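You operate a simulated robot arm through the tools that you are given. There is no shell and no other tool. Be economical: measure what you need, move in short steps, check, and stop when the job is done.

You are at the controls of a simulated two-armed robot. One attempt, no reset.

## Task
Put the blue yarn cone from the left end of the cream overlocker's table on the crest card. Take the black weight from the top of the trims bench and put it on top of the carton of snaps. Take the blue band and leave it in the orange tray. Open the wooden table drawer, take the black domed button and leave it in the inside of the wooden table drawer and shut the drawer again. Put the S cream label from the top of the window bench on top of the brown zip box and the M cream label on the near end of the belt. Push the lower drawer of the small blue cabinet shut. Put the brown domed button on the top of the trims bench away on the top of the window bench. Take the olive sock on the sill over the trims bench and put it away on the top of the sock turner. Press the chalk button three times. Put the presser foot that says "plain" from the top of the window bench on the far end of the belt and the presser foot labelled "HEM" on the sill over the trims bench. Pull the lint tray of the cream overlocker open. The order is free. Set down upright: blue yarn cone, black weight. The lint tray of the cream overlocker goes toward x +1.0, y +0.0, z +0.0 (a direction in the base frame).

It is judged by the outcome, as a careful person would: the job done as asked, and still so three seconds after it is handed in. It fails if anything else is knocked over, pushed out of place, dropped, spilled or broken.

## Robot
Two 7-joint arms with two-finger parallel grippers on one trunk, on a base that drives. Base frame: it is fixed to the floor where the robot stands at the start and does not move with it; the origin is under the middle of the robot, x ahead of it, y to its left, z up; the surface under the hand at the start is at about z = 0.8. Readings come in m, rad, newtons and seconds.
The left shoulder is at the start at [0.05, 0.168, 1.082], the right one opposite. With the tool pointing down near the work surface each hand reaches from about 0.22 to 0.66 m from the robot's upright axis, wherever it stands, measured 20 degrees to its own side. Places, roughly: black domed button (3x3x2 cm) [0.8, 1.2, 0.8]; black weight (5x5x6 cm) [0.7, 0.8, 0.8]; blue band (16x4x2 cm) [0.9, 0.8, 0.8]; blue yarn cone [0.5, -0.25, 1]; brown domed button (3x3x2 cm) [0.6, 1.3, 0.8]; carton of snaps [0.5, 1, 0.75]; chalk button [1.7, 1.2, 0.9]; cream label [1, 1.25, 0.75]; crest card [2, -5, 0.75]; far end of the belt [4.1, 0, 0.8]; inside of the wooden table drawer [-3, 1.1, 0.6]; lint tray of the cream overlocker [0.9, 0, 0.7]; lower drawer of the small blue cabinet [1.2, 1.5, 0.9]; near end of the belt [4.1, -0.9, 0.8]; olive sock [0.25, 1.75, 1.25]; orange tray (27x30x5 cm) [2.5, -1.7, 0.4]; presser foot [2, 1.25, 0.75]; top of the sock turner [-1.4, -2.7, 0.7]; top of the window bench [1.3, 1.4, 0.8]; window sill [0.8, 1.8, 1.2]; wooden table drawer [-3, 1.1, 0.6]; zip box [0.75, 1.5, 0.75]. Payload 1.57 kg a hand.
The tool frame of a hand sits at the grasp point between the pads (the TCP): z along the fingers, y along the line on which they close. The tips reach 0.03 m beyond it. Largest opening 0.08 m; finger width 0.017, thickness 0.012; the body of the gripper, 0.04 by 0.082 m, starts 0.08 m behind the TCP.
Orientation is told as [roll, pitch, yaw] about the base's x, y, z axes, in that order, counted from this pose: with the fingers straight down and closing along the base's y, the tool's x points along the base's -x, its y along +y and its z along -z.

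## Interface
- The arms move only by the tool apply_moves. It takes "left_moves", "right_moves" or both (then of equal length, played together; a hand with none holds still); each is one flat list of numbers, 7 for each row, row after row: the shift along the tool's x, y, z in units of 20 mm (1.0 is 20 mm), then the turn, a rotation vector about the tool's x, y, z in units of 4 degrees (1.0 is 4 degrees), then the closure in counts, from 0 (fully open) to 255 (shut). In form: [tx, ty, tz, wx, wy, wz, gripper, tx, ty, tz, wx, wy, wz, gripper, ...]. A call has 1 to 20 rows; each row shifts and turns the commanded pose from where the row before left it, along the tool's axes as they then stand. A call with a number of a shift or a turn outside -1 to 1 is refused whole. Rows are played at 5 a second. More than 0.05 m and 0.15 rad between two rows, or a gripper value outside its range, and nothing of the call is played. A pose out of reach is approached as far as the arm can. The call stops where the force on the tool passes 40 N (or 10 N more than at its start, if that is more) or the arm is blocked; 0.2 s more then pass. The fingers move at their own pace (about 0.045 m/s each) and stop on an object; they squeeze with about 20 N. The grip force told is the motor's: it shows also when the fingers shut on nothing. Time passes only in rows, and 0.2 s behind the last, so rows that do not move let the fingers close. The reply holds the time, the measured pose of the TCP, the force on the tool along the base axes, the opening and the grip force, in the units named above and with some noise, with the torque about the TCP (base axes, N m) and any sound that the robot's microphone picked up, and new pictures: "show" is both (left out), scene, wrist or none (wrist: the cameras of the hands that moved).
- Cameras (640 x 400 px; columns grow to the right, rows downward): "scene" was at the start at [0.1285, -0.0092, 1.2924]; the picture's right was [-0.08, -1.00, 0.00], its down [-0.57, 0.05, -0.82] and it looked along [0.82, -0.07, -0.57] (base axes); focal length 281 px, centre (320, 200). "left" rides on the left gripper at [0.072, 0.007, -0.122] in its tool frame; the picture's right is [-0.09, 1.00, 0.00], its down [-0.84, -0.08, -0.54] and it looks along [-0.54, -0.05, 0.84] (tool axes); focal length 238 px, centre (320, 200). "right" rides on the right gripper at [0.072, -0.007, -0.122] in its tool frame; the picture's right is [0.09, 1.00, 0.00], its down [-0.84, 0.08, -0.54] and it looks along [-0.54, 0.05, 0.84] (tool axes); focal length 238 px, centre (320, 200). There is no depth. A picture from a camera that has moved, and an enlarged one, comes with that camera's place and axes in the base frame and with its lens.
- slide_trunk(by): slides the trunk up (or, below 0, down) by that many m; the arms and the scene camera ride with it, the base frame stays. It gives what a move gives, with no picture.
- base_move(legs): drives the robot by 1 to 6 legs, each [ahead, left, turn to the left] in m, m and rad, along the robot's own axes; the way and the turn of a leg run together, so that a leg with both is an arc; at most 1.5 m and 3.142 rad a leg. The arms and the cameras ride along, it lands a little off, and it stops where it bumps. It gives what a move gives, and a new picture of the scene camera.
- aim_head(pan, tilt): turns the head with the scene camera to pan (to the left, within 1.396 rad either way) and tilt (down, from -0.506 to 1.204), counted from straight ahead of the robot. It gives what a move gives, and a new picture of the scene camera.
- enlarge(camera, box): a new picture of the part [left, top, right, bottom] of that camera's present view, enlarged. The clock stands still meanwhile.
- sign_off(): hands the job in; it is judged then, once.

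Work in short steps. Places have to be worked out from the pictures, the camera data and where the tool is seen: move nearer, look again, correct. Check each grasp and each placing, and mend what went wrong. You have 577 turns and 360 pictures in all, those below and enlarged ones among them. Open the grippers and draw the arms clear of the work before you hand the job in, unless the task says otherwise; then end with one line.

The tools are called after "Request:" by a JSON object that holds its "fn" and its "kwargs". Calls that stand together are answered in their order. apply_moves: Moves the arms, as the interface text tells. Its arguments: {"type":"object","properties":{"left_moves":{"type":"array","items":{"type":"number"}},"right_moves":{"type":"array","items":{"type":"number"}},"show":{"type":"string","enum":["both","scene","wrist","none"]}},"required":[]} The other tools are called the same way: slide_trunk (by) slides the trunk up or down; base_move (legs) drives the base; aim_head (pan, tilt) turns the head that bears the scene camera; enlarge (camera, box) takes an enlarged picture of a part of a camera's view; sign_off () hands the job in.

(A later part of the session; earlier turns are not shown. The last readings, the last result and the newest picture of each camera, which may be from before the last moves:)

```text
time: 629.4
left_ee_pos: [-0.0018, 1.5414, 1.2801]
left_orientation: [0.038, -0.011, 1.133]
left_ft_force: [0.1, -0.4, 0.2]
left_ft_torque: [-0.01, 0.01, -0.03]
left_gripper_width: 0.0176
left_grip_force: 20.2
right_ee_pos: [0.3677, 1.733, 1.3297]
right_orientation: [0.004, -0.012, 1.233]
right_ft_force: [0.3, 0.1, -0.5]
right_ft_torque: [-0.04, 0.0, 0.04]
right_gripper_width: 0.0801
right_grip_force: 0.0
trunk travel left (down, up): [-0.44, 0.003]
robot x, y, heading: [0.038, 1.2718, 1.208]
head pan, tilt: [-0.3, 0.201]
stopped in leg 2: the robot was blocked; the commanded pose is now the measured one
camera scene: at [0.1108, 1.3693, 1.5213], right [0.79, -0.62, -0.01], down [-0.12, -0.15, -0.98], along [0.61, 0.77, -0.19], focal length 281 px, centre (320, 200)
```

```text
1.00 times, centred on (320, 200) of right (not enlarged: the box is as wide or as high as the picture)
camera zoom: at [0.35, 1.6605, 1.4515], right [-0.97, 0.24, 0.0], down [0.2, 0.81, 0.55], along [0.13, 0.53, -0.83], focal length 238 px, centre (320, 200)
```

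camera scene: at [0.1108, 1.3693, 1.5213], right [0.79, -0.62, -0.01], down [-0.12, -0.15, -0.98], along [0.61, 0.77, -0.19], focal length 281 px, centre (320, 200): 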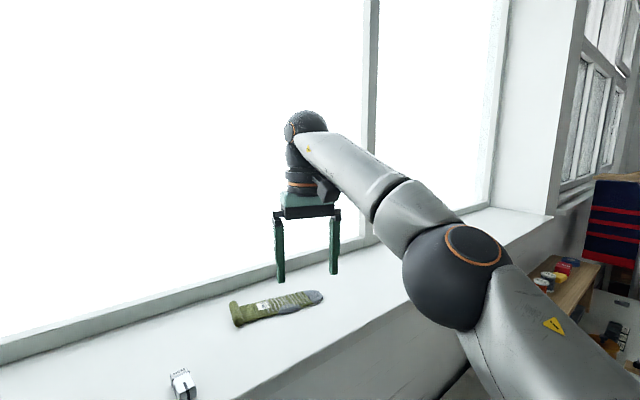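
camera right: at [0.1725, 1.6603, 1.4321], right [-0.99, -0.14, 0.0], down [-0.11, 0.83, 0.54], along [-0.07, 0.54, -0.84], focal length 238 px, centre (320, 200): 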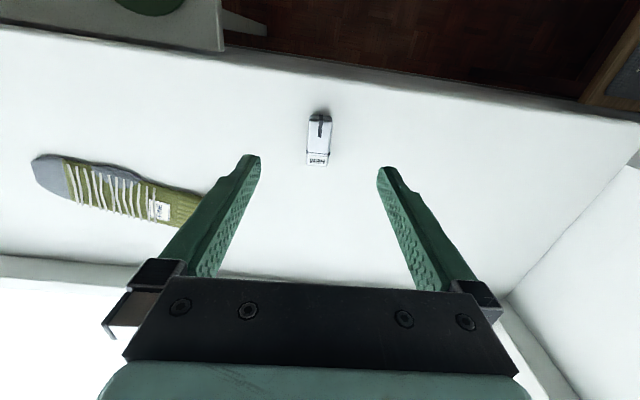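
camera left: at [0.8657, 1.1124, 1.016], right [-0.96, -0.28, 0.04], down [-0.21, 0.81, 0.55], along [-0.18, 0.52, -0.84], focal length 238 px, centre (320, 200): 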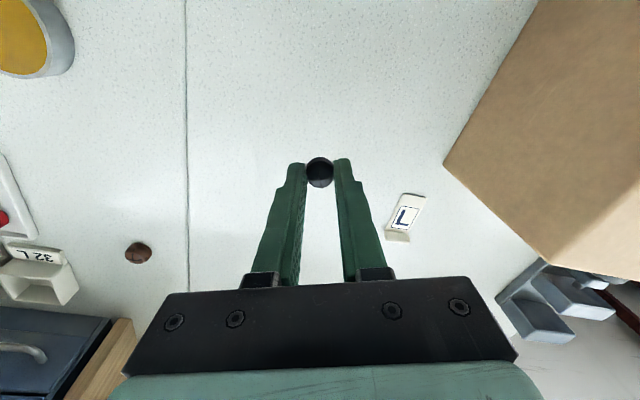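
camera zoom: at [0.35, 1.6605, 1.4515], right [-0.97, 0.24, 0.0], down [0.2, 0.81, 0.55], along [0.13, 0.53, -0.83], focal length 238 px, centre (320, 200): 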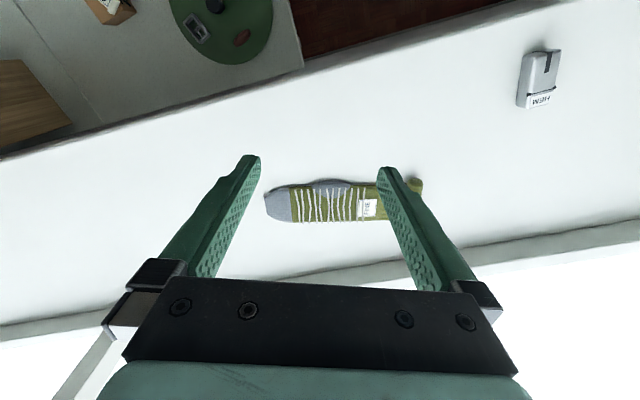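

Sock axis lies along x from (0.275,1.823) to (0.454,1.807). Rotate the right hand's yaw by about -45°, moving toward the cuff.

Request:
{"fn": "apply_moves", "kwargs": {"right_moves": [0, 0, 0.3, 0, 0, 1, 0, 0, 0, 0.3, 0, 0, 1, 0, 0, 0, 0.3, 0, 0, 1, 0, 0, 0, 0.3, 0, 0, 1, 0, 0, 0, 0.3, 0, 0, 1, 0, 0, 0, 0.3, 0, 0, 1, 0, 0, 0, 0, 0, 0, 1, 0, 0, 0, 0, 0, 0, 1, 0, 0, 0, 0, 0, 0, 1, 0, 0, 0, 0, 0, 0, 1, 0, 0, 0, 0, 0, 0, 1, 0, 0, 0, 0, 0, 0, 1, 0, 0, 0, 0, 0, 0, 1, 0, 0, 0, 0, 0, 0, 1, 0], "show": "wrist"}}

```text
time: 632.4
left_ee_pos: [-0.0026, 1.54, 1.2805]
left_orientation: [0.038, -0.012, 1.129]
left_ft_force: [-0.3, -1.3, 0.8]
left_ft_torque: [0.03, 0.0, 0.03]
left_gripper_width: 0.0174
left_grip_force: 19.7
right_ee_pos: [0.3662, 1.7316, 1.2944]
right_orientation: [0.013, -0.004, 0.255]
right_ft_force: [0.3, -0.4, 0.0]
right_ft_torque: [0.0, 0.02, -0.01]
right_gripper_width: 0.0799
right_grip_force: 0.0
trunk travel left (down, up): [-0.44, 0.003]
robot x, y, heading: [0.0414, 1.2754, 1.204]
head pan, tilt: [-0.3, 0.201]
camera right: at [0.2988, 1.7055, 1.4168], right [-0.34, 0.94, 0.01], down [0.79, 0.28, 0.55], along [0.51, 0.19, -0.84], focal length 238 px, centre (320, 200)
```

right: 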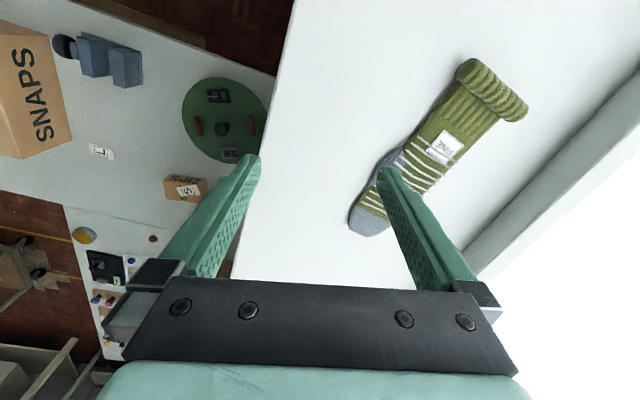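

Yaw works; rotate a bit more to ≈0 and move over the cuff at (0.30,1.822).

Request:
{"fn": "apply_moves", "kwargs": {"right_moves": [0, 0, 0, 0, 0, 1, 0, 0, 0, 0, 0, 0, 1, 0, 0, 0, 0, 0, 0, 1, 0, 0, 0, 0, 0, 0, 1, 0, 0.8, 1, 0, 0, 0, 0, 0, 0.8, 1, 0, 0, 0, 0, 0, 0.8, 1, 0, 0, 0, 0, 0, 0.8, 1, 0, 0, 0, 0, 0, 0, 0.5, 0, 0, 0, 0, 0], "show": "wrist"}}

```text
time: 634.4
left_ee_pos: [-0.0023, 1.5398, 1.2798]
left_orientation: [0.036, -0.013, 1.128]
left_ft_force: [0.7, 0.0, 0.0]
left_ft_torque: [0.0, -0.02, 0.01]
left_gripper_width: 0.0175
left_grip_force: 19.9
right_ee_pos: [0.3077, 1.7676, 1.276]
right_orientation: [0.013, -0.001, -0.024]
right_ft_force: [0.6, 0.0, 0.1]
right_ft_torque: [0.0, 0.0, 0.03]
right_gripper_width: 0.0798
right_grip_force: 0.0
right hand out of reach, approached as far as the arm can: row 6, 7, 8, 9
trunk travel left (down, up): [-0.44, 0.003]
robot x, y, heading: [0.034, 1.2726, 1.204]
head pan, tilt: [-0.3, 0.201]
camera right: at [0.2356, 1.759, 1.3984], right [-0.07, 1.0, 0.01], down [0.84, 0.05, 0.54], along [0.54, 0.05, -0.84], focal length 238 px, centre (320, 200)
```

right: 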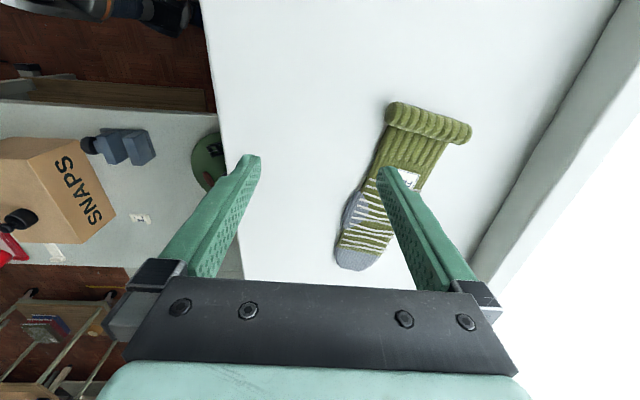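

Reach is short by ~5 cm. Try shifting the base left and then closer to the wall.

Request:
{"fn": "base_move", "kwargs": {"legs": [[-0.03, 0.09, 0], [0.08, 0.03, 0]]}}

```text
time: 635.8
left_ee_pos: [-0.0826, 1.5365, 1.2813]
left_orientation: [0.045, -0.018, 1.116]
left_ft_force: [0.0, -0.8, -0.3]
left_ft_torque: [0.0, -0.01, -0.01]
left_gripper_width: 0.0176
left_grip_force: 19.9
right_ee_pos: [0.226, 1.7679, 1.2752]
right_orientation: [0.014, 0.003, -0.025]
right_ft_force: [-0.4, 0.0, -0.2]
right_ft_torque: [-0.02, -0.02, -0.02]
right_gripper_width: 0.0797
right_grip_force: 0.2
trunk travel left (down, up): [-0.44, 0.003]
robot x, y, heading: [-0.0503, 1.2748, 1.208]
head pan, tilt: [-0.3, 0.201]
stopped in leg 1: the robot was blocked; the commanded pose is now the measured one
camera scene: at [0.0291, 1.3688, 1.5211], right [0.79, -0.62, -0.01], down [-0.13, -0.14, -0.98], along [0.61, 0.77, -0.19], focal length 281 px, centre (320, 200)
```

scene: 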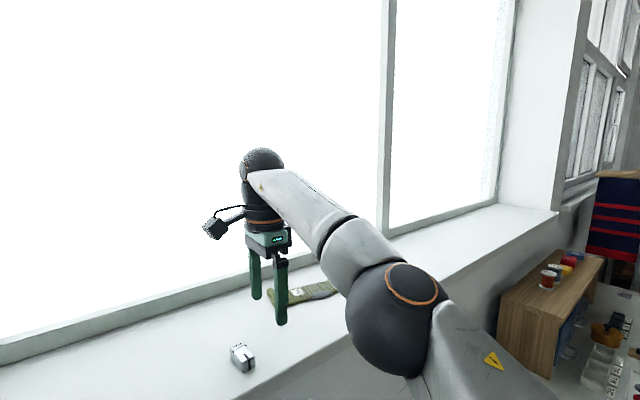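

The left hand seems to be touching the window pillar. Retract it, then re-approach.

Request:
{"fn": "apply_moves", "kwargs": {"left_moves": [1, -0.3, 0, 0, 0, 0, 255, 1, -0.3, 0, 0, 0, 0, 255, 1, -0.3, -0.5, 0, 0, 0, 255, 1, -0.3, -0.5, 0, 0, 0, 255, 1, -0.3, 0, 0, 0, 0, 255], "show": "none"}}

Request:
{"fn": "base_move", "kwargs": {"legs": [[0.06, 0.02, 0], [0.02, 0, 0]]}}

```text
time: 637.0
left_ee_pos: [-0.1074, 1.4472, 1.2973]
left_orientation: [0.016, 0.018, 1.15]
left_ft_force: [-0.1, 0.0, 0.5]
left_ft_torque: [-0.02, -0.02, 0.0]
left_gripper_width: 0.0175
left_grip_force: 20.0
right_ee_pos: [0.2182, 1.7746, 1.2761]
right_orientation: [0.007, -0.006, -0.025]
right_ft_force: [-0.4, -1.2, -0.3]
right_ft_torque: [-0.01, 0.05, -0.02]
right_gripper_width: 0.08
right_grip_force: 0.0
trunk travel left (down, up): [-0.44, 0.003]
robot x, y, heading: [-0.0507, 1.28, 1.199]
head pan, tilt: [-0.3, 0.201]
```

```text
time: 637.9
left_ee_pos: [-0.1032, 1.4481, 1.2989]
left_orientation: [0.036, 0.034, 1.168]
left_ft_force: [0.1, -0.1, -0.4]
left_ft_torque: [-0.02, 0.02, -0.03]
left_gripper_width: 0.0177
left_grip_force: 19.7
right_ee_pos: [0.216, 1.7783, 1.2835]
right_orientation: [0.023, -0.002, -0.017]
right_ft_force: [1.0, 0.7, 0.2]
right_ft_torque: [-0.03, -0.01, 0.02]
right_gripper_width: 0.0798
right_grip_force: 0.1
trunk travel left (down, up): [-0.44, 0.003]
robot x, y, heading: [-0.0514, 1.2979, 1.214]
head pan, tilt: [-0.3, 0.201]
stopped in leg 1: the robot was blocked; the commanded pose is now the measured one
camera scene: at [-0.0039, 1.3895, 1.527], right [0.94, -0.35, -0.01], down [-0.06, -0.13, -0.99], along [0.35, 0.93, -0.14], focal length 281 px, centre (320, 200)
```

scene: 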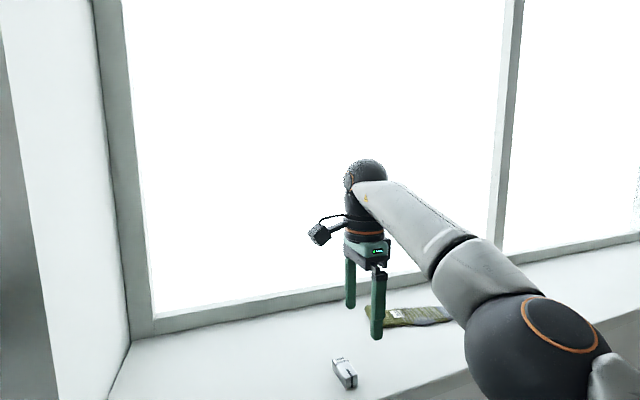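

The head camera seems to have been pushed; the left arm may be pressing on it. Back off and move the left hand outward.

Request:
{"fn": "base_move", "kwargs": {"legs": [[-0.12, 0, 0]]}}

Request:
{"fn": "apply_moves", "kwargs": {"left_moves": [-1, 1, 0.5, 0, 0, 0, 255, -1, 1, 0.5, 0, 0, 0, 255, -1, 1, 1, 0, 0, 0, 255, 0, 1, 1, 0, 0, 0, 255, 0, 1, 1, 0, 0, 0, 255, 0, 0, 1, 0, 0, 0, 255], "show": "scene"}}

```text
time: 639.1
left_ee_pos: [-0.1423, 1.3646, 1.2933]
left_orientation: [0.029, 0.066, 1.163]
left_ft_force: [0.5, -0.5, -0.2]
left_ft_torque: [-0.01, 0.01, 0.0]
left_gripper_width: 0.0177
left_grip_force: 19.8
right_ee_pos: [0.1774, 1.6938, 1.2695]
right_orientation: [0.0, -0.002, -0.022]
right_ft_force: [-1.1, 0.3, -1.0]
right_ft_torque: [0.01, -0.02, 0.02]
right_gripper_width: 0.0801
right_grip_force: 0.1
trunk travel left (down, up): [-0.44, 0.003]
robot x, y, heading: [-0.0895, 1.1922, 1.208]
head pan, tilt: [-0.3, 0.201]
camera scene: at [-0.0416, 1.3099, 1.522], right [0.93, -0.37, 0.0], down [-0.07, -0.16, -0.98], along [0.37, 0.91, -0.18], focal length 281 px, centre (320, 200)
```

scene: 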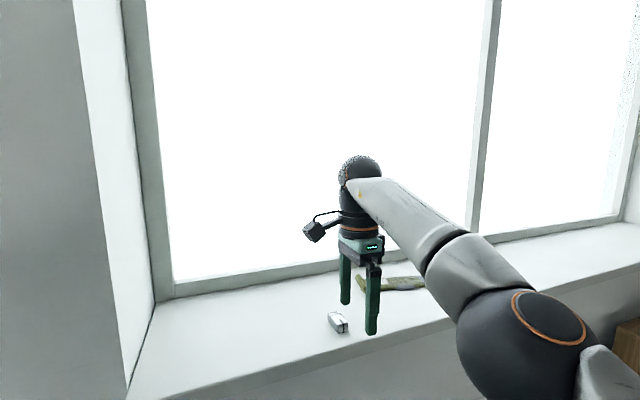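

```text
time: 640.5
left_ee_pos: [-0.2132, 1.4576, 1.1929]
left_orientation: [0.03, 0.067, 1.16]
left_ft_force: [-1.2, 0.3, 0.2]
left_ft_torque: [0.03, 0.01, -0.02]
left_gripper_width: 0.0175
left_grip_force: 20.1
left hand out of reach, approached as far as the arm can: row 6
right_ee_pos: [0.1786, 1.6948, 1.2706]
right_orientation: [-0.003, 0.0, -0.023]
right_ft_force: [-0.2, 0.6, 0.1]
right_ft_torque: [0.0, 0.03, -0.03]
right_gripper_width: 0.0796
right_grip_force: 0.1
trunk travel left (down, up): [-0.44, 0.003]
robot x, y, heading: [-0.0949, 1.1881, 1.208]
head pan, tilt: [-0.3, 0.201]
camera scene: at [-0.0182, 1.2976, 1.5199], right [0.79, -0.62, 0.0], down [-0.12, -0.16, -0.98], along [0.6, 0.77, -0.2], focal length 281 px, centre (320, 200)
```

scene: 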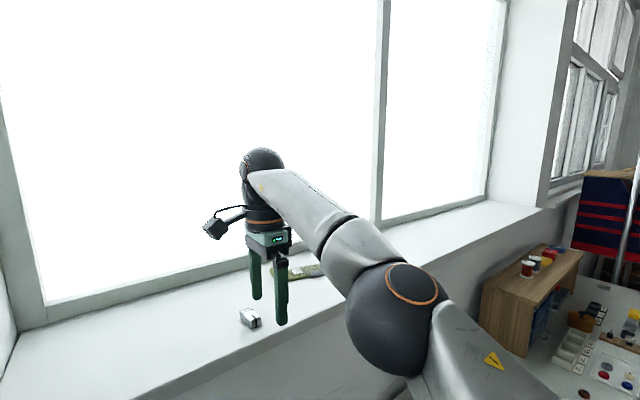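

Head is free again. New idea: drag the sock toward me first with a pressed fingertip. Restore the right hand's natural yaw while rising.

Request:
{"fn": "apply_moves", "kwargs": {"right_moves": [0, 0, -1, 0, 0, 0, 255, 0, 0, -1, 0, 0, -1, 255, -0.5, 0, 0, 0, 0, -1, 255, -0.5, 0, 0, 0, 0, -1, 255, -0.5, 0, 0, 0, 0, -1, 255, -0.5, 0, 0, 0, 0, -1, 255, 0, 0, 0, 0, 0, -1, 255, 0, 0, 0, 0, 0, -1, 255, 0, 0, 0, 0, 0, -1, 255, 0, 0, 0, 0, 0, -1, 255, 0, 0, 0, 0, 0, -1, 255, 0, 0, 0, 0, 0, -1, 255, 0, 0, 0, 0, 0, -1, 255, 0, 0, 0, 0, 0, -1, 255, 0, 0, 0, 0, 0, -1, 255, 0, 0, 0, 0, 0, -1, 255, 0, 0, 0, 0, 0, -1, 255, 0, 0, 0, 0, 0, -1, 255], "show": "none"}}

Request:
{"fn": "base_move", "kwargs": {"legs": [[0, 0, 0.25], [0.04, -0.17, 0]]}}

```text
time: 644.3
left_ee_pos: [-0.2129, 1.4564, 1.1944]
left_orientation: [0.03, 0.065, 1.162]
left_ft_force: [0.5, -0.1, 0.0]
left_ft_torque: [0.04, 0.01, 0.03]
left_gripper_width: 0.0175
left_grip_force: 19.9
right_ee_pos: [0.2158, 1.678, 1.3007]
right_orientation: [-0.002, 0.0, 1.165]
right_ft_force: [-0.2, -0.5, 0.3]
right_ft_torque: [-0.02, 0.03, 0.02]
right_gripper_width: 0.0001
right_grip_force: 20.6
right hand out of reach, approached as far as the arm can: row 1, 2, 4, 6
trunk travel left (down, up): [-0.44, 0.003]
robot x, y, heading: [-0.0931, 1.189, 1.208]
head pan, tilt: [-0.3, 0.201]
```

```text
time: 647.3
left_ee_pos: [-0.1042, 1.4375, 1.1944]
left_orientation: [0.028, 0.067, 1.414]
left_ft_force: [0.1, 0.2, 0.3]
left_ft_torque: [0.02, 0.03, 0.02]
left_gripper_width: 0.0177
left_grip_force: 20.3
right_ee_pos: [0.2571, 1.7577, 1.301]
right_orientation: [0.0, 0.0, 1.416]
right_ft_force: [-0.7, 0.3, 0.3]
right_ft_torque: [0.0, 0.03, 0.0]
right_gripper_width: 0.0
right_grip_force: 19.6
trunk travel left (down, up): [-0.44, 0.003]
robot x, y, heading: [0.0788, 1.208, 1.455]
head pan, tilt: [-0.3, 0.201]
camera scene: at [0.124, 1.3321, 1.5199], right [0.92, -0.4, 0.0], down [-0.08, -0.18, -0.98], along [0.39, 0.9, -0.2], focal length 281 px, centre (320, 200)
```

scene: 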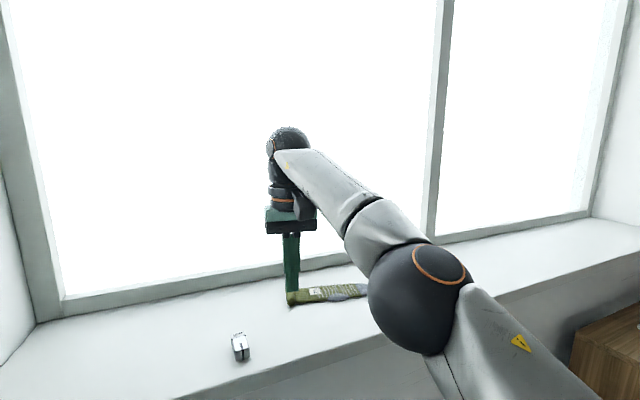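

Request:
{"fn": "base_move", "kwargs": {"legs": [[0.05, 0, 0]]}}

Request:
{"fn": "apply_moves", "kwargs": {"right_moves": [0, -1, 0.5, 0, 0, 0, 255, 0, -1, 0.5, 0, 0, 0, 255, 0, -1, 0.5, 0, 0, 0, 255, 0, -1, 0.5, 0, 0, 0, 255, 0, -0.5, 0, 0, 0, 0, 255], "show": "wrist"}}

```text
time: 648.2
left_ee_pos: [-0.0975, 1.4899, 1.1944]
left_orientation: [0.029, 0.068, 1.413]
left_ft_force: [-0.1, 0.4, 0.3]
left_ft_torque: [-0.04, -0.02, 0.01]
left_gripper_width: 0.0174
left_grip_force: 20.1
right_ee_pos: [0.262, 1.8086, 1.3009]
right_orientation: [-0.003, 0.002, 1.416]
right_ft_force: [0.7, 0.7, 0.1]
right_ft_torque: [-0.03, -0.03, -0.02]
right_gripper_width: 0.0002
right_grip_force: 20.2
trunk travel left (down, up): [-0.44, 0.003]
robot x, y, heading: [0.0877, 1.2597, 1.456]
head pan, tilt: [-0.3, 0.201]
camera scene: at [0.1296, 1.3835, 1.5197], right [0.92, -0.4, 0.0], down [-0.08, -0.18, -0.98], along [0.39, 0.9, -0.2], focal length 281 px, centre (320, 200)
```

scene: 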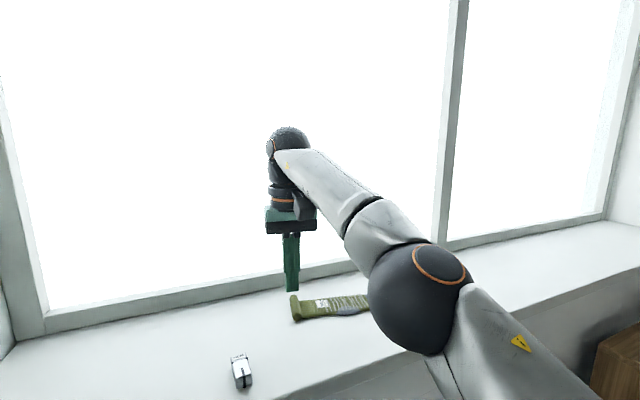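

```text
time: 649.4
left_ee_pos: [-0.0991, 1.4872, 1.1944]
left_orientation: [0.028, 0.066, 1.411]
left_ft_force: [-0.8, 0.3, 0.2]
left_ft_torque: [0.02, 0.0, 0.03]
left_gripper_width: 0.0176
left_grip_force: 20.0
right_ee_pos: [0.3502, 1.7943, 1.2596]
right_orientation: [-0.001, 0.0, 1.415]
right_ft_force: [-0.6, -0.3, 0.3]
right_ft_torque: [-0.01, 0.0, 0.02]
right_gripper_width: 0.0001
right_grip_force: 20.2
trunk travel left (down, up): [-0.44, 0.003]
robot x, y, heading: [0.0823, 1.2594, 1.461]
head pan, tilt: [-0.3, 0.201]
camera right: at [0.3464, 1.7204, 1.3827], right [-1.0, 0.06, 0.0], down [0.05, 0.84, 0.54], along [0.03, 0.54, -0.84], focal length 238 px, centre (320, 200)
```

right: 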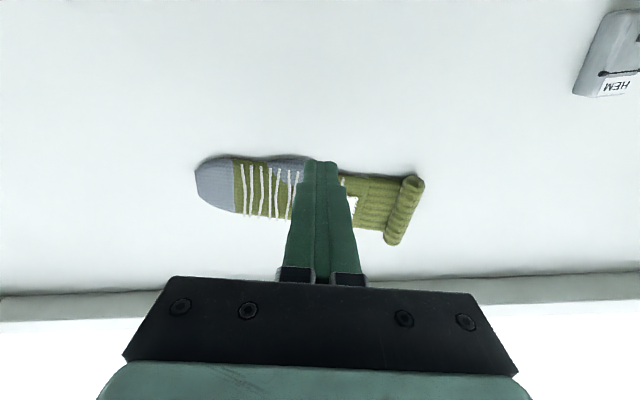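

Arm reaches well here. Plan: press just inboard of the cuff at (0.305,1.838) and drag it ~12 cm toward me so the sock swings round.

Request:
{"fn": "apply_moves", "kwargs": {"right_moves": [-0.9, 0.85, 0, 0, 0, 0, 255, -0.9, 0.85, 0, 0, 0, 0, 255, 0, 0.85, 0, 0, 0, 0, 255, 0, 0, 0.5, 0, 0, 0, 255, 0, 0, 0.25, 0, 0, 0, 255], "show": "wrist"}}

```text
time: 650.6
left_ee_pos: [-0.0991, 1.4886, 1.1947]
left_orientation: [0.028, 0.066, 1.412]
left_ft_force: [0.0, 0.3, -0.3]
left_ft_torque: [-0.02, -0.05, 0.04]
left_gripper_width: 0.0178
left_grip_force: 20.1
right_ee_pos: [0.3133, 1.8271, 1.2454]
right_orientation: [-0.002, 0.0, 1.417]
right_ft_force: [-0.4, 0.0, 0.2]
right_ft_torque: [0.01, 0.04, 0.01]
right_gripper_width: 0.0002
right_grip_force: 20.5
right hand out of reach, approached as far as the arm can: row 2
trunk travel left (down, up): [-0.44, 0.003]
robot x, y, heading: [0.091, 1.2601, 1.457]
head pan, tilt: [-0.3, 0.201]
camera right: at [0.3085, 1.7539, 1.3674], right [-1.0, 0.06, 0.0], down [0.05, 0.84, 0.54], along [0.04, 0.54, -0.84], focal length 238 px, centre (320, 200)
```

right: 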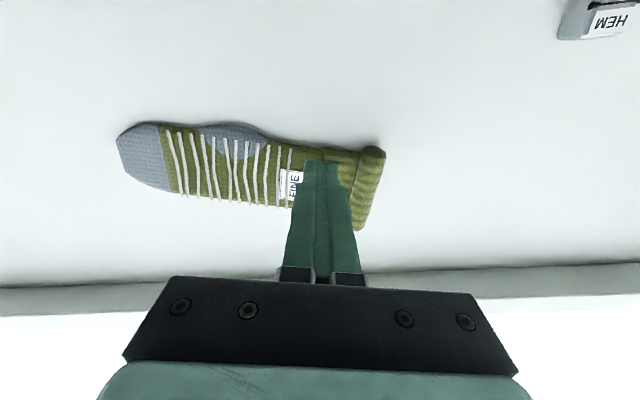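

Request:
{"fn": "apply_moves", "kwargs": {"right_moves": [0, 0, 0.2, 0, 0, 0, 255, 0, 0, 0.2, 0, 0, 0, 255, 0, 0, 0.15, 0, 0, 0, 255], "show": "none"}}

```text
time: 651.4
left_ee_pos: [-0.0994, 1.4872, 1.194]
left_orientation: [0.027, 0.067, 1.413]
left_ft_force: [-0.4, -0.1, -0.7]
left_ft_torque: [0.0, -0.03, 0.0]
left_gripper_width: 0.0174
left_grip_force: 20.8
right_ee_pos: [0.3132, 1.8271, 1.237]
right_orientation: [0.001, -0.007, 1.416]
right_ft_force: [2.5, 6.1, 18.4]
right_ft_torque: [0.13, -0.03, 0.07]
right_gripper_width: 0.0
right_grip_force: 20.5
trunk travel left (down, up): [-0.44, 0.003]
robot x, y, heading: [0.084, 1.2599, 1.456]
head pan, tilt: [-0.3, 0.201]
```

Contact (9 mm thick). Drag toward me.

Request:
{"fn": "apply_moves", "kwargs": {"right_moves": [0.9, -0.22, 0, 0, 0, 0, 255, 0.9, -0.22, 0, 0, 0, 0, 255, 0.9, -0.22, 0, 0, 0, 0, 255, 0.9, -0.22, 0, 0, 0, 0, 255, 0.9, -0.22, 0, 0, 0, 0, 255, 0, 0, -0.5, 0, 0, 0, 255, 0, 0, -1, 0, 0, 0, 255, 0, 0, -1, 0, 0, 0, 255], "show": "wrist"}}

```text
time: 653.2
left_ee_pos: [-0.0979, 1.487, 1.1952]
left_orientation: [0.028, 0.067, 1.413]
left_ft_force: [-0.2, 0.8, -1.1]
left_ft_torque: [0.0, 0.01, 0.02]
left_gripper_width: 0.0177
left_grip_force: 20.1
right_ee_pos: [0.321, 1.7361, 1.2851]
right_orientation: [-0.002, 0.003, 1.415]
right_ft_force: [0.4, -0.1, 0.1]
right_ft_torque: [0.01, 0.02, -0.01]
right_gripper_width: 0.0003
right_grip_force: 20.5
trunk travel left (down, up): [-0.44, 0.003]
robot x, y, heading: [0.0865, 1.2604, 1.455]
head pan, tilt: [-0.3, 0.201]
camera right: at [0.3172, 1.6625, 1.4077], right [-1.0, 0.06, 0.0], down [0.05, 0.84, 0.54], along [0.04, 0.54, -0.84], focal length 238 px, centre (320, 200)
```

right: 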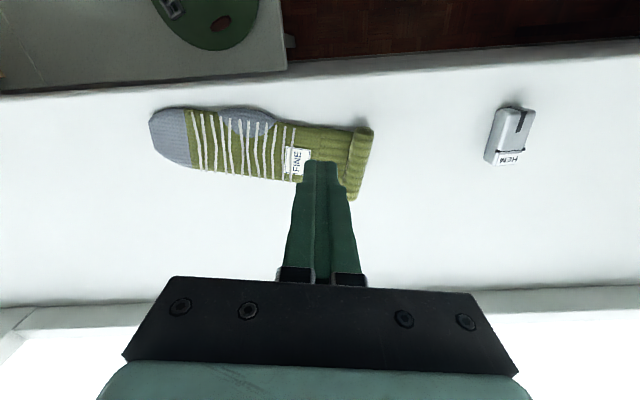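

The sock slid 9 cm toward me. Now rotate the base right 0.35 rad and turn the tool so that the fingers straddle the sock near the cuff.

Request:
{"fn": "base_move", "kwargs": {"legs": [[0, 0.03, -0.36]]}}

Request:
{"fn": "apply_moves", "kwargs": {"right_moves": [0, 0.5, 0, 0, 0, 1, 0, 0, 0.5, 0, 0, 0, 1, 0, 0, 0.5, 0, 0, 0, 1, 0, 0, 0.5, 0, 0, 0, 1, 0, 0, 0.5, 0, 0, 0, 1, 0, 0, 0.5, 0, 0, 0, 1, 0, 0, 0.5, 0, 0, 0, 1, 0, 0, 0.5, 0, 0, 0, 1, 0, 0, 0.5, 0, 0, 0, 1, 0, 0, 0.5, 0, 0, 0, 1, 0, 0, 0, 0, 0, 0, 1, 0, 0, 0, 0, 0, 0, 1, 0, 0, 0, 0, 0, 0, 1, 0, 0, 0, 0, 0, 0, 1, 0, 0, 0, 0, 0, 0, 1, 0], "show": "wrist"}}

```text
time: 654.8
left_ee_pos: [-0.0443, 1.539, 1.1968]
left_orientation: [0.032, 0.066, 1.1]
left_ft_force: [-0.7, -0.1, -0.2]
left_ft_torque: [0.0, 0.0, 0.0]
left_gripper_width: 0.0175
left_grip_force: 19.7
right_ee_pos: [0.4361, 1.6352, 1.2881]
right_orientation: [0.001, -0.003, 1.087]
right_ft_force: [0.0, 0.4, 0.2]
right_ft_torque: [0.01, 0.0, 0.01]
right_gripper_width: 0.0
right_grip_force: 20.0
trunk travel left (down, up): [-0.44, 0.003]
robot x, y, heading: [0.061, 1.2647, 1.132]
head pan, tilt: [-0.3, 0.201]
stopped in leg 1: the robot was blocked; the commanded pose is now the measured one
camera scene: at [0.14, 1.3611, 1.5205], right [0.74, -0.68, 0.0], down [-0.13, -0.14, -0.98], along [0.66, 0.72, -0.2], focal length 281 px, centre (320, 200)
```

scene: 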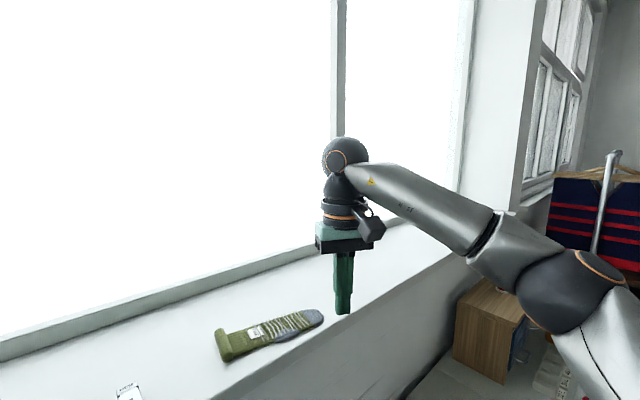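

```text
time: 658.0
left_ee_pos: [-0.0456, 1.5369, 1.1967]
left_orientation: [0.03, 0.064, 1.097]
left_ft_force: [0.5, 0.8, -0.6]
left_ft_torque: [-0.01, -0.01, 0.0]
left_gripper_width: 0.0175
left_grip_force: 20.1
right_ee_pos: [0.3673, 1.7043, 1.2882]
right_orientation: [0.005, 0.0, 0.033]
right_ft_force: [0.5, 0.4, 0.3]
right_ft_torque: [0.02, 0.0, 0.01]
right_gripper_width: 0.0797
right_grip_force: 0.0
trunk travel left (down, up): [-0.44, 0.003]
robot x, y, heading: [0.0611, 1.2663, 1.124]
head pan, tilt: [-0.3, 0.201]
camera right: at [0.2956, 1.6931, 1.4105], right [-0.13, 0.99, 0.01], down [0.83, 0.1, 0.54], along [0.54, 0.07, -0.84], focal length 238 px, centre (320, 200)
```

right: 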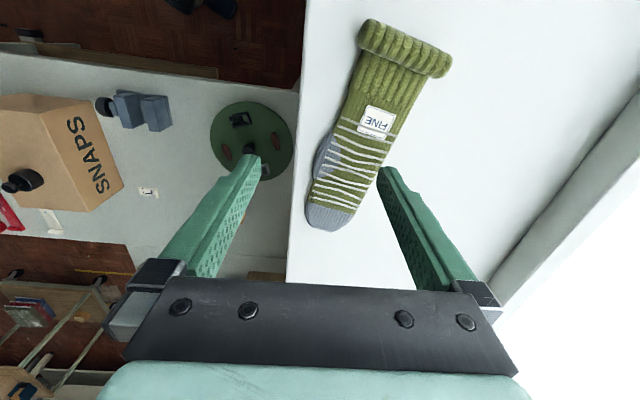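

Request:
{"fn": "apply_moves", "kwargs": {"right_moves": [0.8, 0.8, 0.3, 0, 0, 1, 0, 0.8, 0.8, 0.3, 0, 0, 1, 0, 0.7, 0.7, 0.3, 0, 0, 0, 0], "show": "wrist"}}

```text
time: 658.8
left_ee_pos: [-0.0452, 1.5375, 1.1955]
left_orientation: [0.03, 0.064, 1.095]
left_ft_force: [-0.4, 0.0, -0.4]
left_ft_torque: [-0.05, 0.07, 0.01]
left_gripper_width: 0.0176
left_grip_force: 19.9
right_ee_pos: [0.3239, 1.7467, 1.2696]
right_orientation: [0.006, -0.004, -0.103]
right_ft_force: [-0.1, -0.4, -0.9]
right_ft_torque: [-0.01, 0.02, 0.0]
right_gripper_width: 0.08
right_grip_force: 0.1
right hand out of reach, approached as far as the arm can: row 3
trunk travel left (down, up): [-0.44, 0.003]
robot x, y, heading: [0.0612, 1.266, 1.125]
head pan, tilt: [-0.3, 0.201]
camera right: at [0.2506, 1.7447, 1.3913], right [0.01, 1.0, 0.01], down [0.84, -0.01, 0.54], along [0.54, 0.0, -0.84], focal length 238 px, centre (320, 200)
```

right: 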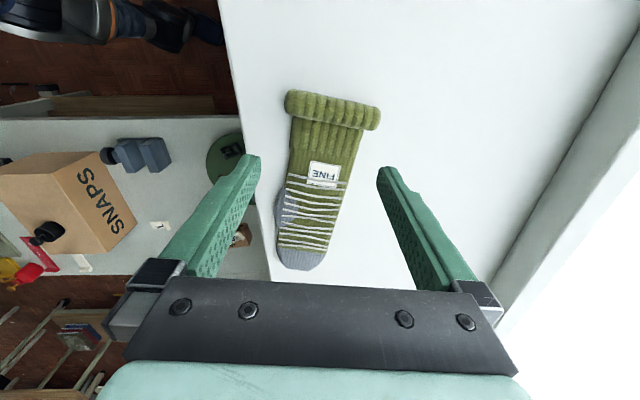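

Aligned. Descend to the sill and close.

Request:
{"fn": "apply_moves", "kwargs": {"right_moves": [0, 0.05, 0.7, 0, 0, 0, 0, 0, 0, 0.7, 0, 0, 0, 0, 0, 0, 0.4, 0, 0, 0, 0], "show": "wrist"}}

```text
time: 659.5
left_ee_pos: [-0.0443, 1.5362, 1.1964]
left_orientation: [0.03, 0.065, 1.095]
left_ft_force: [-0.2, 1.0, -0.4]
left_ft_torque: [0.03, -0.01, 0.02]
left_gripper_width: 0.0177
left_grip_force: 20.1
right_ee_pos: [0.3236, 1.7471, 1.2319]
right_orientation: [0.006, -0.001, -0.104]
right_ft_force: [0.0, -0.6, 0.0]
right_ft_torque: [0.01, 0.02, -0.01]
right_gripper_width: 0.0799
right_grip_force: 0.0
trunk travel left (down, up): [-0.44, 0.003]
robot x, y, heading: [0.0611, 1.2672, 1.126]
head pan, tilt: [-0.3, 0.201]
camera right: at [0.251, 1.7456, 1.3549], right [0.01, 1.0, 0.01], down [0.84, -0.01, 0.54], along [0.54, 0.0, -0.84], focal length 238 px, centre (320, 200)
```

right: 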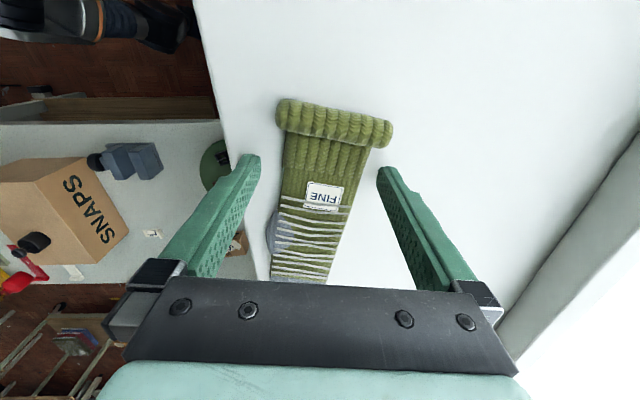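

Request:
{"fn": "apply_moves", "kwargs": {"right_moves": [0, 0, 0.1, 0, 0, 0, 0, 0, 0, 0, 0, 0, 0, 130, 0, 0, 0, 0, 0, 0, 255, 0, 0, 0, 0, 0, 0, 255, 0, 0, 0, 0, 0, 0, 255], "show": "wrist"}}

```text
time: 660.8
left_ee_pos: [-0.0441, 1.5375, 1.1955]
left_orientation: [0.03, 0.064, 1.094]
left_ft_force: [0.3, -0.5, -0.2]
left_ft_torque: [0.01, -0.03, 0.01]
left_gripper_width: 0.0176
left_grip_force: 19.8
right_ee_pos: [0.323, 1.7483, 1.2301]
right_orientation: [0.004, -0.002, -0.104]
right_ft_force: [-0.2, 0.7, 0.3]
right_ft_torque: [0.05, 0.03, -0.04]
right_gripper_width: 0.0703
right_grip_force: 19.9
trunk travel left (down, up): [-0.44, 0.003]
robot x, y, heading: [0.0579, 1.2625, 1.131]
head pan, tilt: [-0.3, 0.201]
camera right: at [0.2509, 1.7459, 1.3533], right [0.01, 1.0, 0.01], down [0.84, -0.01, 0.54], along [0.54, 0.0, -0.84], focal length 238 px, centre (320, 200)
```

right: 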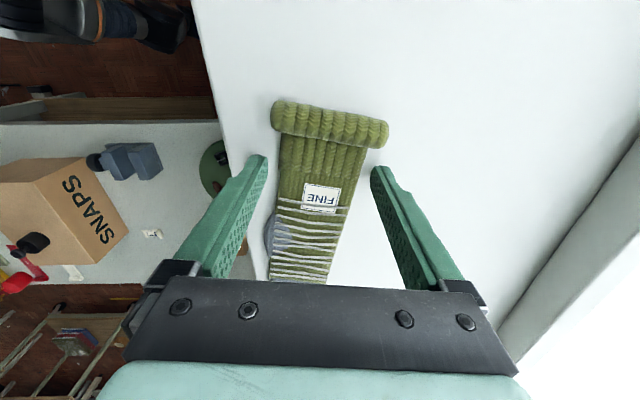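

Grip reads 70 mm with force 20 N. Lift and check.

Request:
{"fn": "apply_moves", "kwargs": {"right_moves": [0, 0, -0.5, 0, 0, 0, 255, 0, 0, -1, 0, 0, 0, 255, 0, 0, -1, 0, 0, 0, 255], "show": "both"}}

```text
time: 661.5
left_ee_pos: [-0.0439, 1.5376, 1.1964]
left_orientation: [0.03, 0.065, 1.096]
left_ft_force: [-0.1, -0.3, 0.4]
left_ft_torque: [-0.03, -0.01, 0.01]
left_gripper_width: 0.0176
left_grip_force: 20.2
right_ee_pos: [0.3235, 1.7428, 1.2788]
right_orientation: [0.006, -0.001, -0.1]
right_ft_force: [-0.1, -0.6, -0.5]
right_ft_torque: [-0.03, 0.0, -0.02]
right_gripper_width: 0.0706
right_grip_force: 19.7
right hand out of reach, approached as far as the arm can: row 3
trunk travel left (down, up): [-0.44, 0.003]
robot x, y, heading: [0.0577, 1.2635, 1.128]
head pan, tilt: [-0.3, 0.201]
camera scene: at [0.1384, 1.3598, 1.5207], right [0.74, -0.68, 0.0], down [-0.13, -0.14, -0.98], along [0.66, 0.72, -0.19], focal length 281 px, centre (320, 200)
camera right: at [0.2508, 1.7408, 1.4018], right [0.01, 1.0, 0.01], down [0.84, -0.01, 0.54], along [0.54, 0.0, -0.84], focal length 238 px, centre (320, 200)
```

scene: 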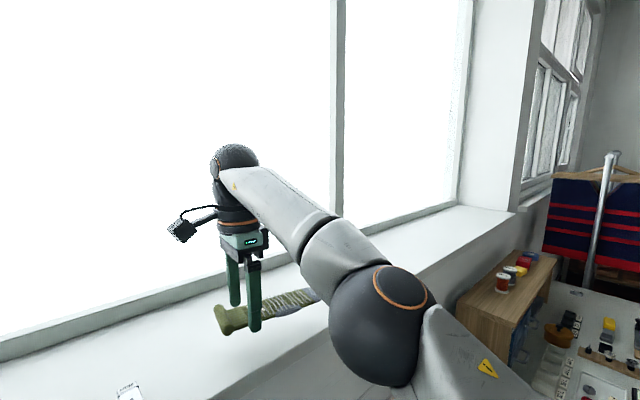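
right: 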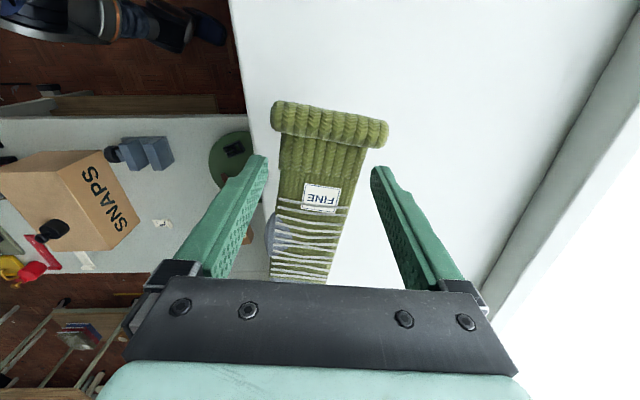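

Sock is held. Back away from the window, then restore arm posture and trunk height.

Request:
{"fn": "base_move", "kwargs": {"legs": [[-0.38, 0, 0]]}}

Request:
{"fn": "apply_moves", "kwargs": {"right_moves": [0, 0, 0, 0, 0, -1, 255, 0, 0, 0, 0, 0, -1, 255, 0, 0, 0, 0, 0, -1, 255, 0, 0, 0, 0, 0, -1, 255, 0, 0, 0, 0, 0, -1, 255, 0, 0, 0, 0, 0, -1, 255, 0, 0, 0, 0, 0, -1, 255, 0, 0, 0, 0, 0, -1, 255, 0, 0, 0, 0, 0, -1, 255, 0, 0, 0, 0, 0, -1, 255, 0, 0, 0, 0, 0, -1, 255, 0, 0, 0, 0, 0, -1, 255, 0.5, 0, 0, 0, 0, -1, 255, 0.5, 0, 0, 0, 0, -1, 255, 0.5, 0, 0, 0, 0, -1, 255, 0.5, 0, 0, 0, 0, -1, 255, 0.5, 0, 0, 0, 0, -1, 255], "left_moves": [0, 0, 0, 0, 0, 0, 255, 0, 0, 0, 0, 0, 0, 255, 0, 0, 0, 0, 0, 0, 255, 0, 0, 0, 0, 0, 0, 255, 0, 0, 0, 0, 0, 0, 255, 0, 0, 0, 0, 0, 0, 255, 0, 0, 0, 0, 0, 0, 255, 0, 0, 0, 0, 0, 0, 255, 0, 0, 0, 0, 0, 0, 255, 0, 0, 0, 0, 0, 0, 255, 0, 0, 0, 0, 0, 0, 255, 0, 0, 0, 0, 0, 0, 255, 0, 0, 0, 0, 0, 0, 255, 0, 0, 0, 0, 0, 0, 255, 0, 0, 0, 0, 0, 0, 255, 0, 0, 0, 0, 0, 0, 255, 0, 0, 0, 0, 0, 0, 255], "show": "both"}}

```text
time: 663.9
left_ee_pos: [-0.205, 1.2037, 1.1939]
left_orientation: [0.031, 0.073, 1.092]
left_ft_force: [1.2, 0.5, 0.2]
left_ft_torque: [0.0, -0.01, 0.0]
left_gripper_width: 0.0178
left_grip_force: 19.9
right_ee_pos: [0.1643, 1.409, 1.276]
right_orientation: [-0.001, -0.001, -0.104]
right_ft_force: [-0.5, -0.8, -0.7]
right_ft_torque: [0.0, 0.04, -0.04]
right_gripper_width: 0.0702
right_grip_force: 19.6
trunk travel left (down, up): [-0.44, 0.003]
robot x, y, heading: [-0.1047, 0.9264, 1.126]
head pan, tilt: [-0.3, 0.201]
camera scene: at [-0.0212, 1.028, 1.5199], right [0.74, -0.68, 0.0], down [-0.14, -0.15, -0.98], along [0.66, 0.72, -0.2], focal length 281 px, centre (320, 200)
```

scene: 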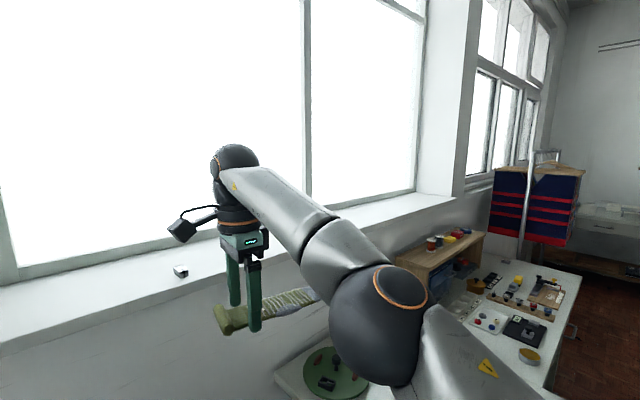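

```text
time: 667.5
left_ee_pos: [-0.2042, 1.2038, 1.1941]
left_orientation: [0.03, 0.071, 1.092]
left_ft_force: [-0.1, -0.2, 0.3]
left_ft_torque: [0.02, 0.03, 0.02]
left_gripper_width: 0.0173
left_grip_force: 19.9
right_ee_pos: [0.131, 1.3718, 1.2778]
right_orientation: [0.0, 0.0, 1.082]
right_ft_force: [0.0, 0.3, -0.8]
right_ft_torque: [-0.02, 0.02, -0.03]
right_gripper_width: 0.0699
right_grip_force: 20.6
trunk travel left (down, up): [-0.44, 0.003]
robot x, y, heading: [-0.1032, 0.9262, 1.124]
head pan, tilt: [-0.3, 0.201]
camera scene: at [-0.0209, 1.0283, 1.5199], right [0.74, -0.68, 0.0], down [-0.14, -0.15, -0.98], along [0.66, 0.72, -0.2], focal length 281 px, centre (320, 200)
camera right: at [0.1045, 1.3027, 1.399], right [-0.92, 0.38, 0.0], down [0.32, 0.78, 0.54], along [0.21, 0.5, -0.84], focal length 238 px, centre (320, 200)
camera left: at [-0.2359, 1.1491, 1.3224], right [-0.84, 0.54, 0.02], down [0.48, 0.73, 0.48], along [0.24, 0.41, -0.88], focal length 238 px, centre (320, 200)
```

scene: 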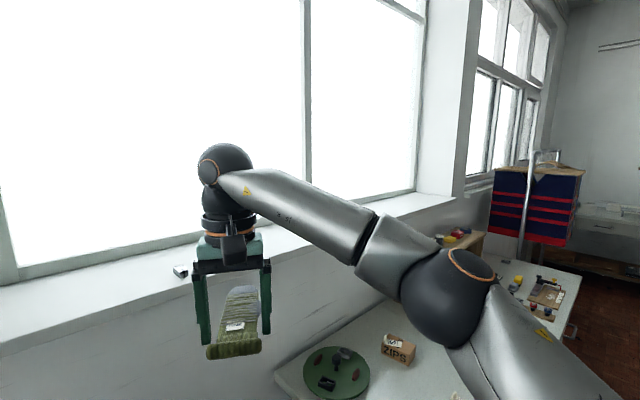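
right: 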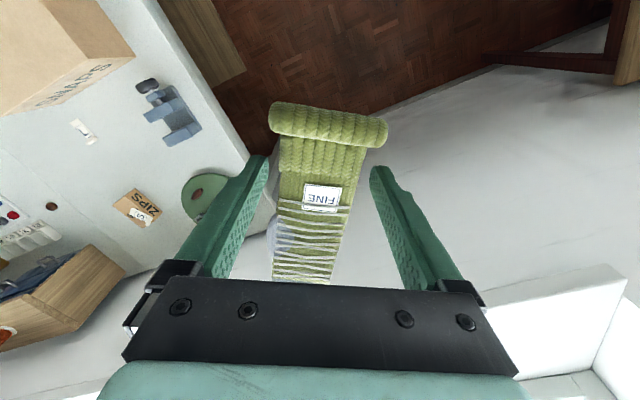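
left: 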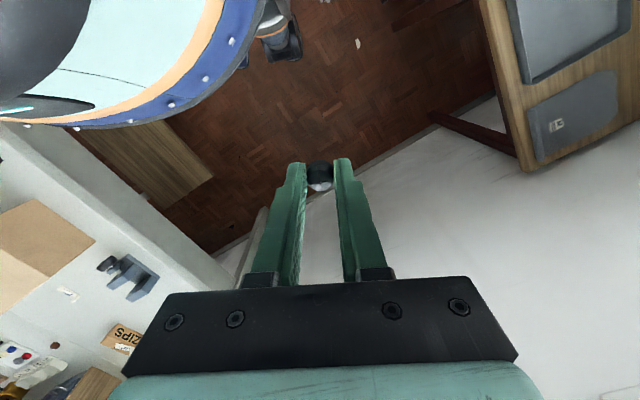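

Both items secure. Drive backward out of the corridor into the open area, then lower the trunk.

Request:
{"fn": "base_move", "kwargs": {"legs": [[0, 0.03, 0.45], [-1.5, 0, 0], [-0.95, 0, 0]]}}

Request:
{"fn": "slide_trunk", "kwargs": {"by": -0.19}}

Request:
{"fn": "aim_head", "kwargs": {"pan": 1.39, "tilt": 0.3}}

```text
time: 680.8
left_ee_pos: [-0.3321, -1.3, 1.1948]
left_orientation: [0.028, 0.072, 1.536]
left_ft_force: [0.0, -0.5, -0.4]
left_ft_torque: [0.01, 0.0, 0.02]
left_gripper_width: 0.0174
left_grip_force: 19.8
right_ee_pos: [-0.0995, -1.0037, 1.2758]
right_orientation: [-0.001, 0.0, 1.524]
right_ft_force: [0.3, 0.4, 0.2]
right_ft_torque: [-0.01, -0.01, 0.02]
right_gripper_width: 0.0691
right_grip_force: 20.2
trunk travel left (down, up): [-0.44, 0.003]
robot x, y, heading: [-0.1182, -1.5043, 1.57]
head pan, tilt: [-0.3, 0.201]
camera scene: at [-0.0925, -1.3801, 1.5199], right [0.95, -0.3, 0.0], down [-0.06, -0.19, -0.98], along [0.29, 0.94, -0.2], focal length 281 px, centre (320, 200)
```

scene: 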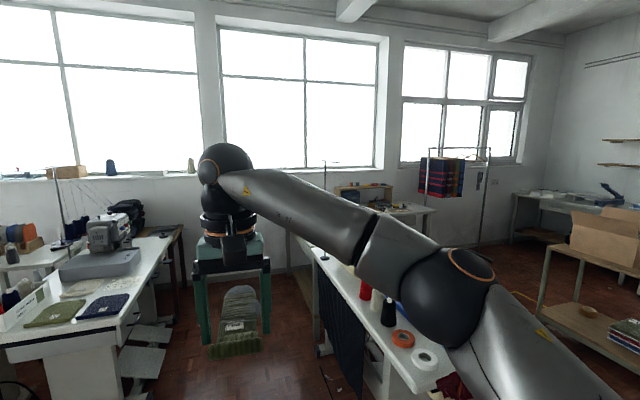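

```text
time: 682.9
left_ee_pos: [-0.3312, -1.2999, 1.0038]
left_orientation: [0.028, 0.071, 1.536]
left_ft_force: [-1.5, -0.2, 0.5]
left_ft_torque: [-0.01, 0.02, -0.02]
left_gripper_width: 0.0177
left_grip_force: 19.8
right_ee_pos: [-0.1, -1.0036, 1.0884]
right_orientation: [0.0, -0.001, 1.525]
right_ft_force: [-0.4, -0.3, -0.3]
right_ft_torque: [0.02, 0.02, 0.02]
right_gripper_width: 0.069
right_grip_force: 20.1
trunk travel left (down, up): [-0.25, 0.193]
robot x, y, heading: [-0.1218, -1.504, 1.57]
head pan, tilt: [-0.3, 0.201]
```

```text
time: 684.6
left_ee_pos: [-0.3315, -1.2982, 1.0039]
left_orientation: [0.03, 0.072, 1.535]
left_ft_force: [1.2, 0.2, -0.1]
left_ft_torque: [-0.02, -0.02, -0.03]
left_gripper_width: 0.0175
left_grip_force: 19.7
right_ee_pos: [-0.1004, -1.0042, 1.087]
right_orientation: [0.002, 0.001, 1.524]
right_ft_force: [0.4, 0.4, 0.0]
right_ft_torque: [-0.04, -0.01, 0.01]
right_gripper_width: 0.0688
right_grip_force: 20.1
trunk travel left (down, up): [-0.25, 0.193]
robot x, y, heading: [-0.1219, -1.5068, 1.569]
head pan, tilt: [1.389, 0.3]
camera scene: at [-0.212, -1.4518, 1.3206], right [0.18, 0.98, 0.0], down [0.29, -0.05, -0.96], along [-0.94, 0.17, -0.3], focal length 281 px, centre (320, 200)
```

scene: 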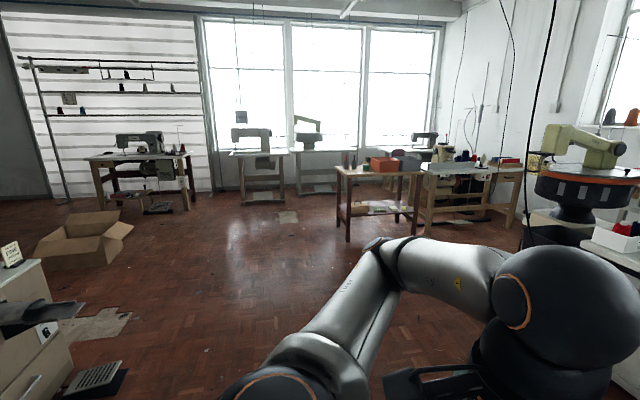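

Turn toward the sock turner.

Request:
{"fn": "base_move", "kwargs": {"legs": [[0, 0, 2.3]]}}

Request:
{"fn": "aim_head", "kwargs": {"pan": 0.0, "tilt": 0.5}}

```text
time: 690.5
left_ee_pos: [-0.1339, -1.8037, 1.0044]
left_orientation: [0.03, 0.073, -2.448]
left_ft_force: [-0.1, -0.4, -0.2]
left_ft_torque: [0.0, 0.0, -0.01]
left_gripper_width: 0.0175
left_grip_force: 20.2
right_ee_pos: [-0.5096, -1.8278, 1.0872]
right_orientation: [0.0, 0.001, -2.457]
right_ft_force: [0.3, -0.1, -0.7]
right_ft_torque: [-0.03, 0.03, 0.02]
right_gripper_width: 0.0689
right_grip_force: 20.2
trunk travel left (down, up): [-0.25, 0.193]
robot x, y, heading: [-0.1216, -1.5058, -2.413]
head pan, tilt: [1.389, 0.3]
camera scene: at [-0.1017, -1.6153, 1.3206], right [-0.85, -0.52, 0.0], down [-0.15, 0.25, -0.96], along [0.5, -0.82, -0.3], focal length 281 px, centre (320, 200)
```

scene: 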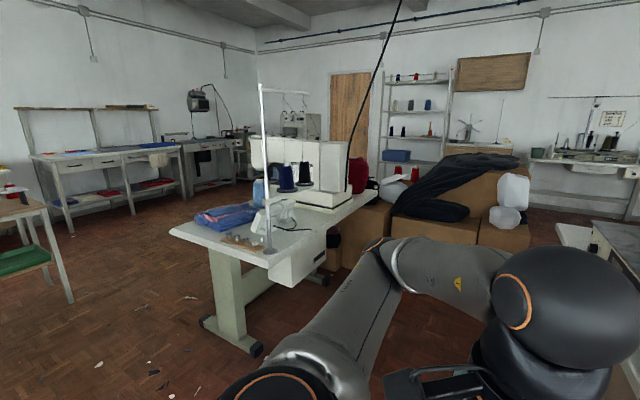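

```text
time: 692.0
left_ee_pos: [-0.1349, -1.8037, 1.004]
left_orientation: [0.03, 0.07, -2.447]
left_ft_force: [0.6, -0.5, -0.4]
left_ft_torque: [0.02, -0.01, 0.02]
left_gripper_width: 0.0178
left_grip_force: 20.4
right_ee_pos: [-0.5103, -1.8256, 1.0864]
right_orientation: [-0.001, 0.0, -2.457]
right_ft_force: [-0.5, -0.3, -0.2]
right_ft_torque: [0.04, -0.01, 0.02]
right_gripper_width: 0.069
right_grip_force: 20.1
trunk travel left (down, up): [-0.25, 0.193]
robot x, y, heading: [-0.1191, -1.5089, -2.411]
head pan, tilt: [0.0, 0.499]
camera scene: at [-0.2181, -1.596, 1.3022], right [-0.67, 0.75, 0.0], down [0.36, 0.32, -0.88], along [-0.66, -0.58, -0.48], focal length 281 px, centre (320, 200)
```

scene: 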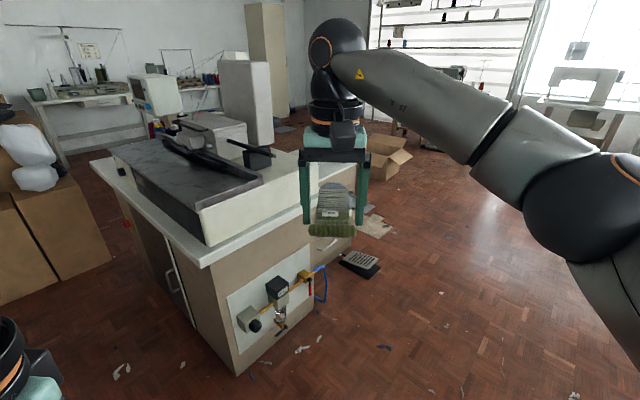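

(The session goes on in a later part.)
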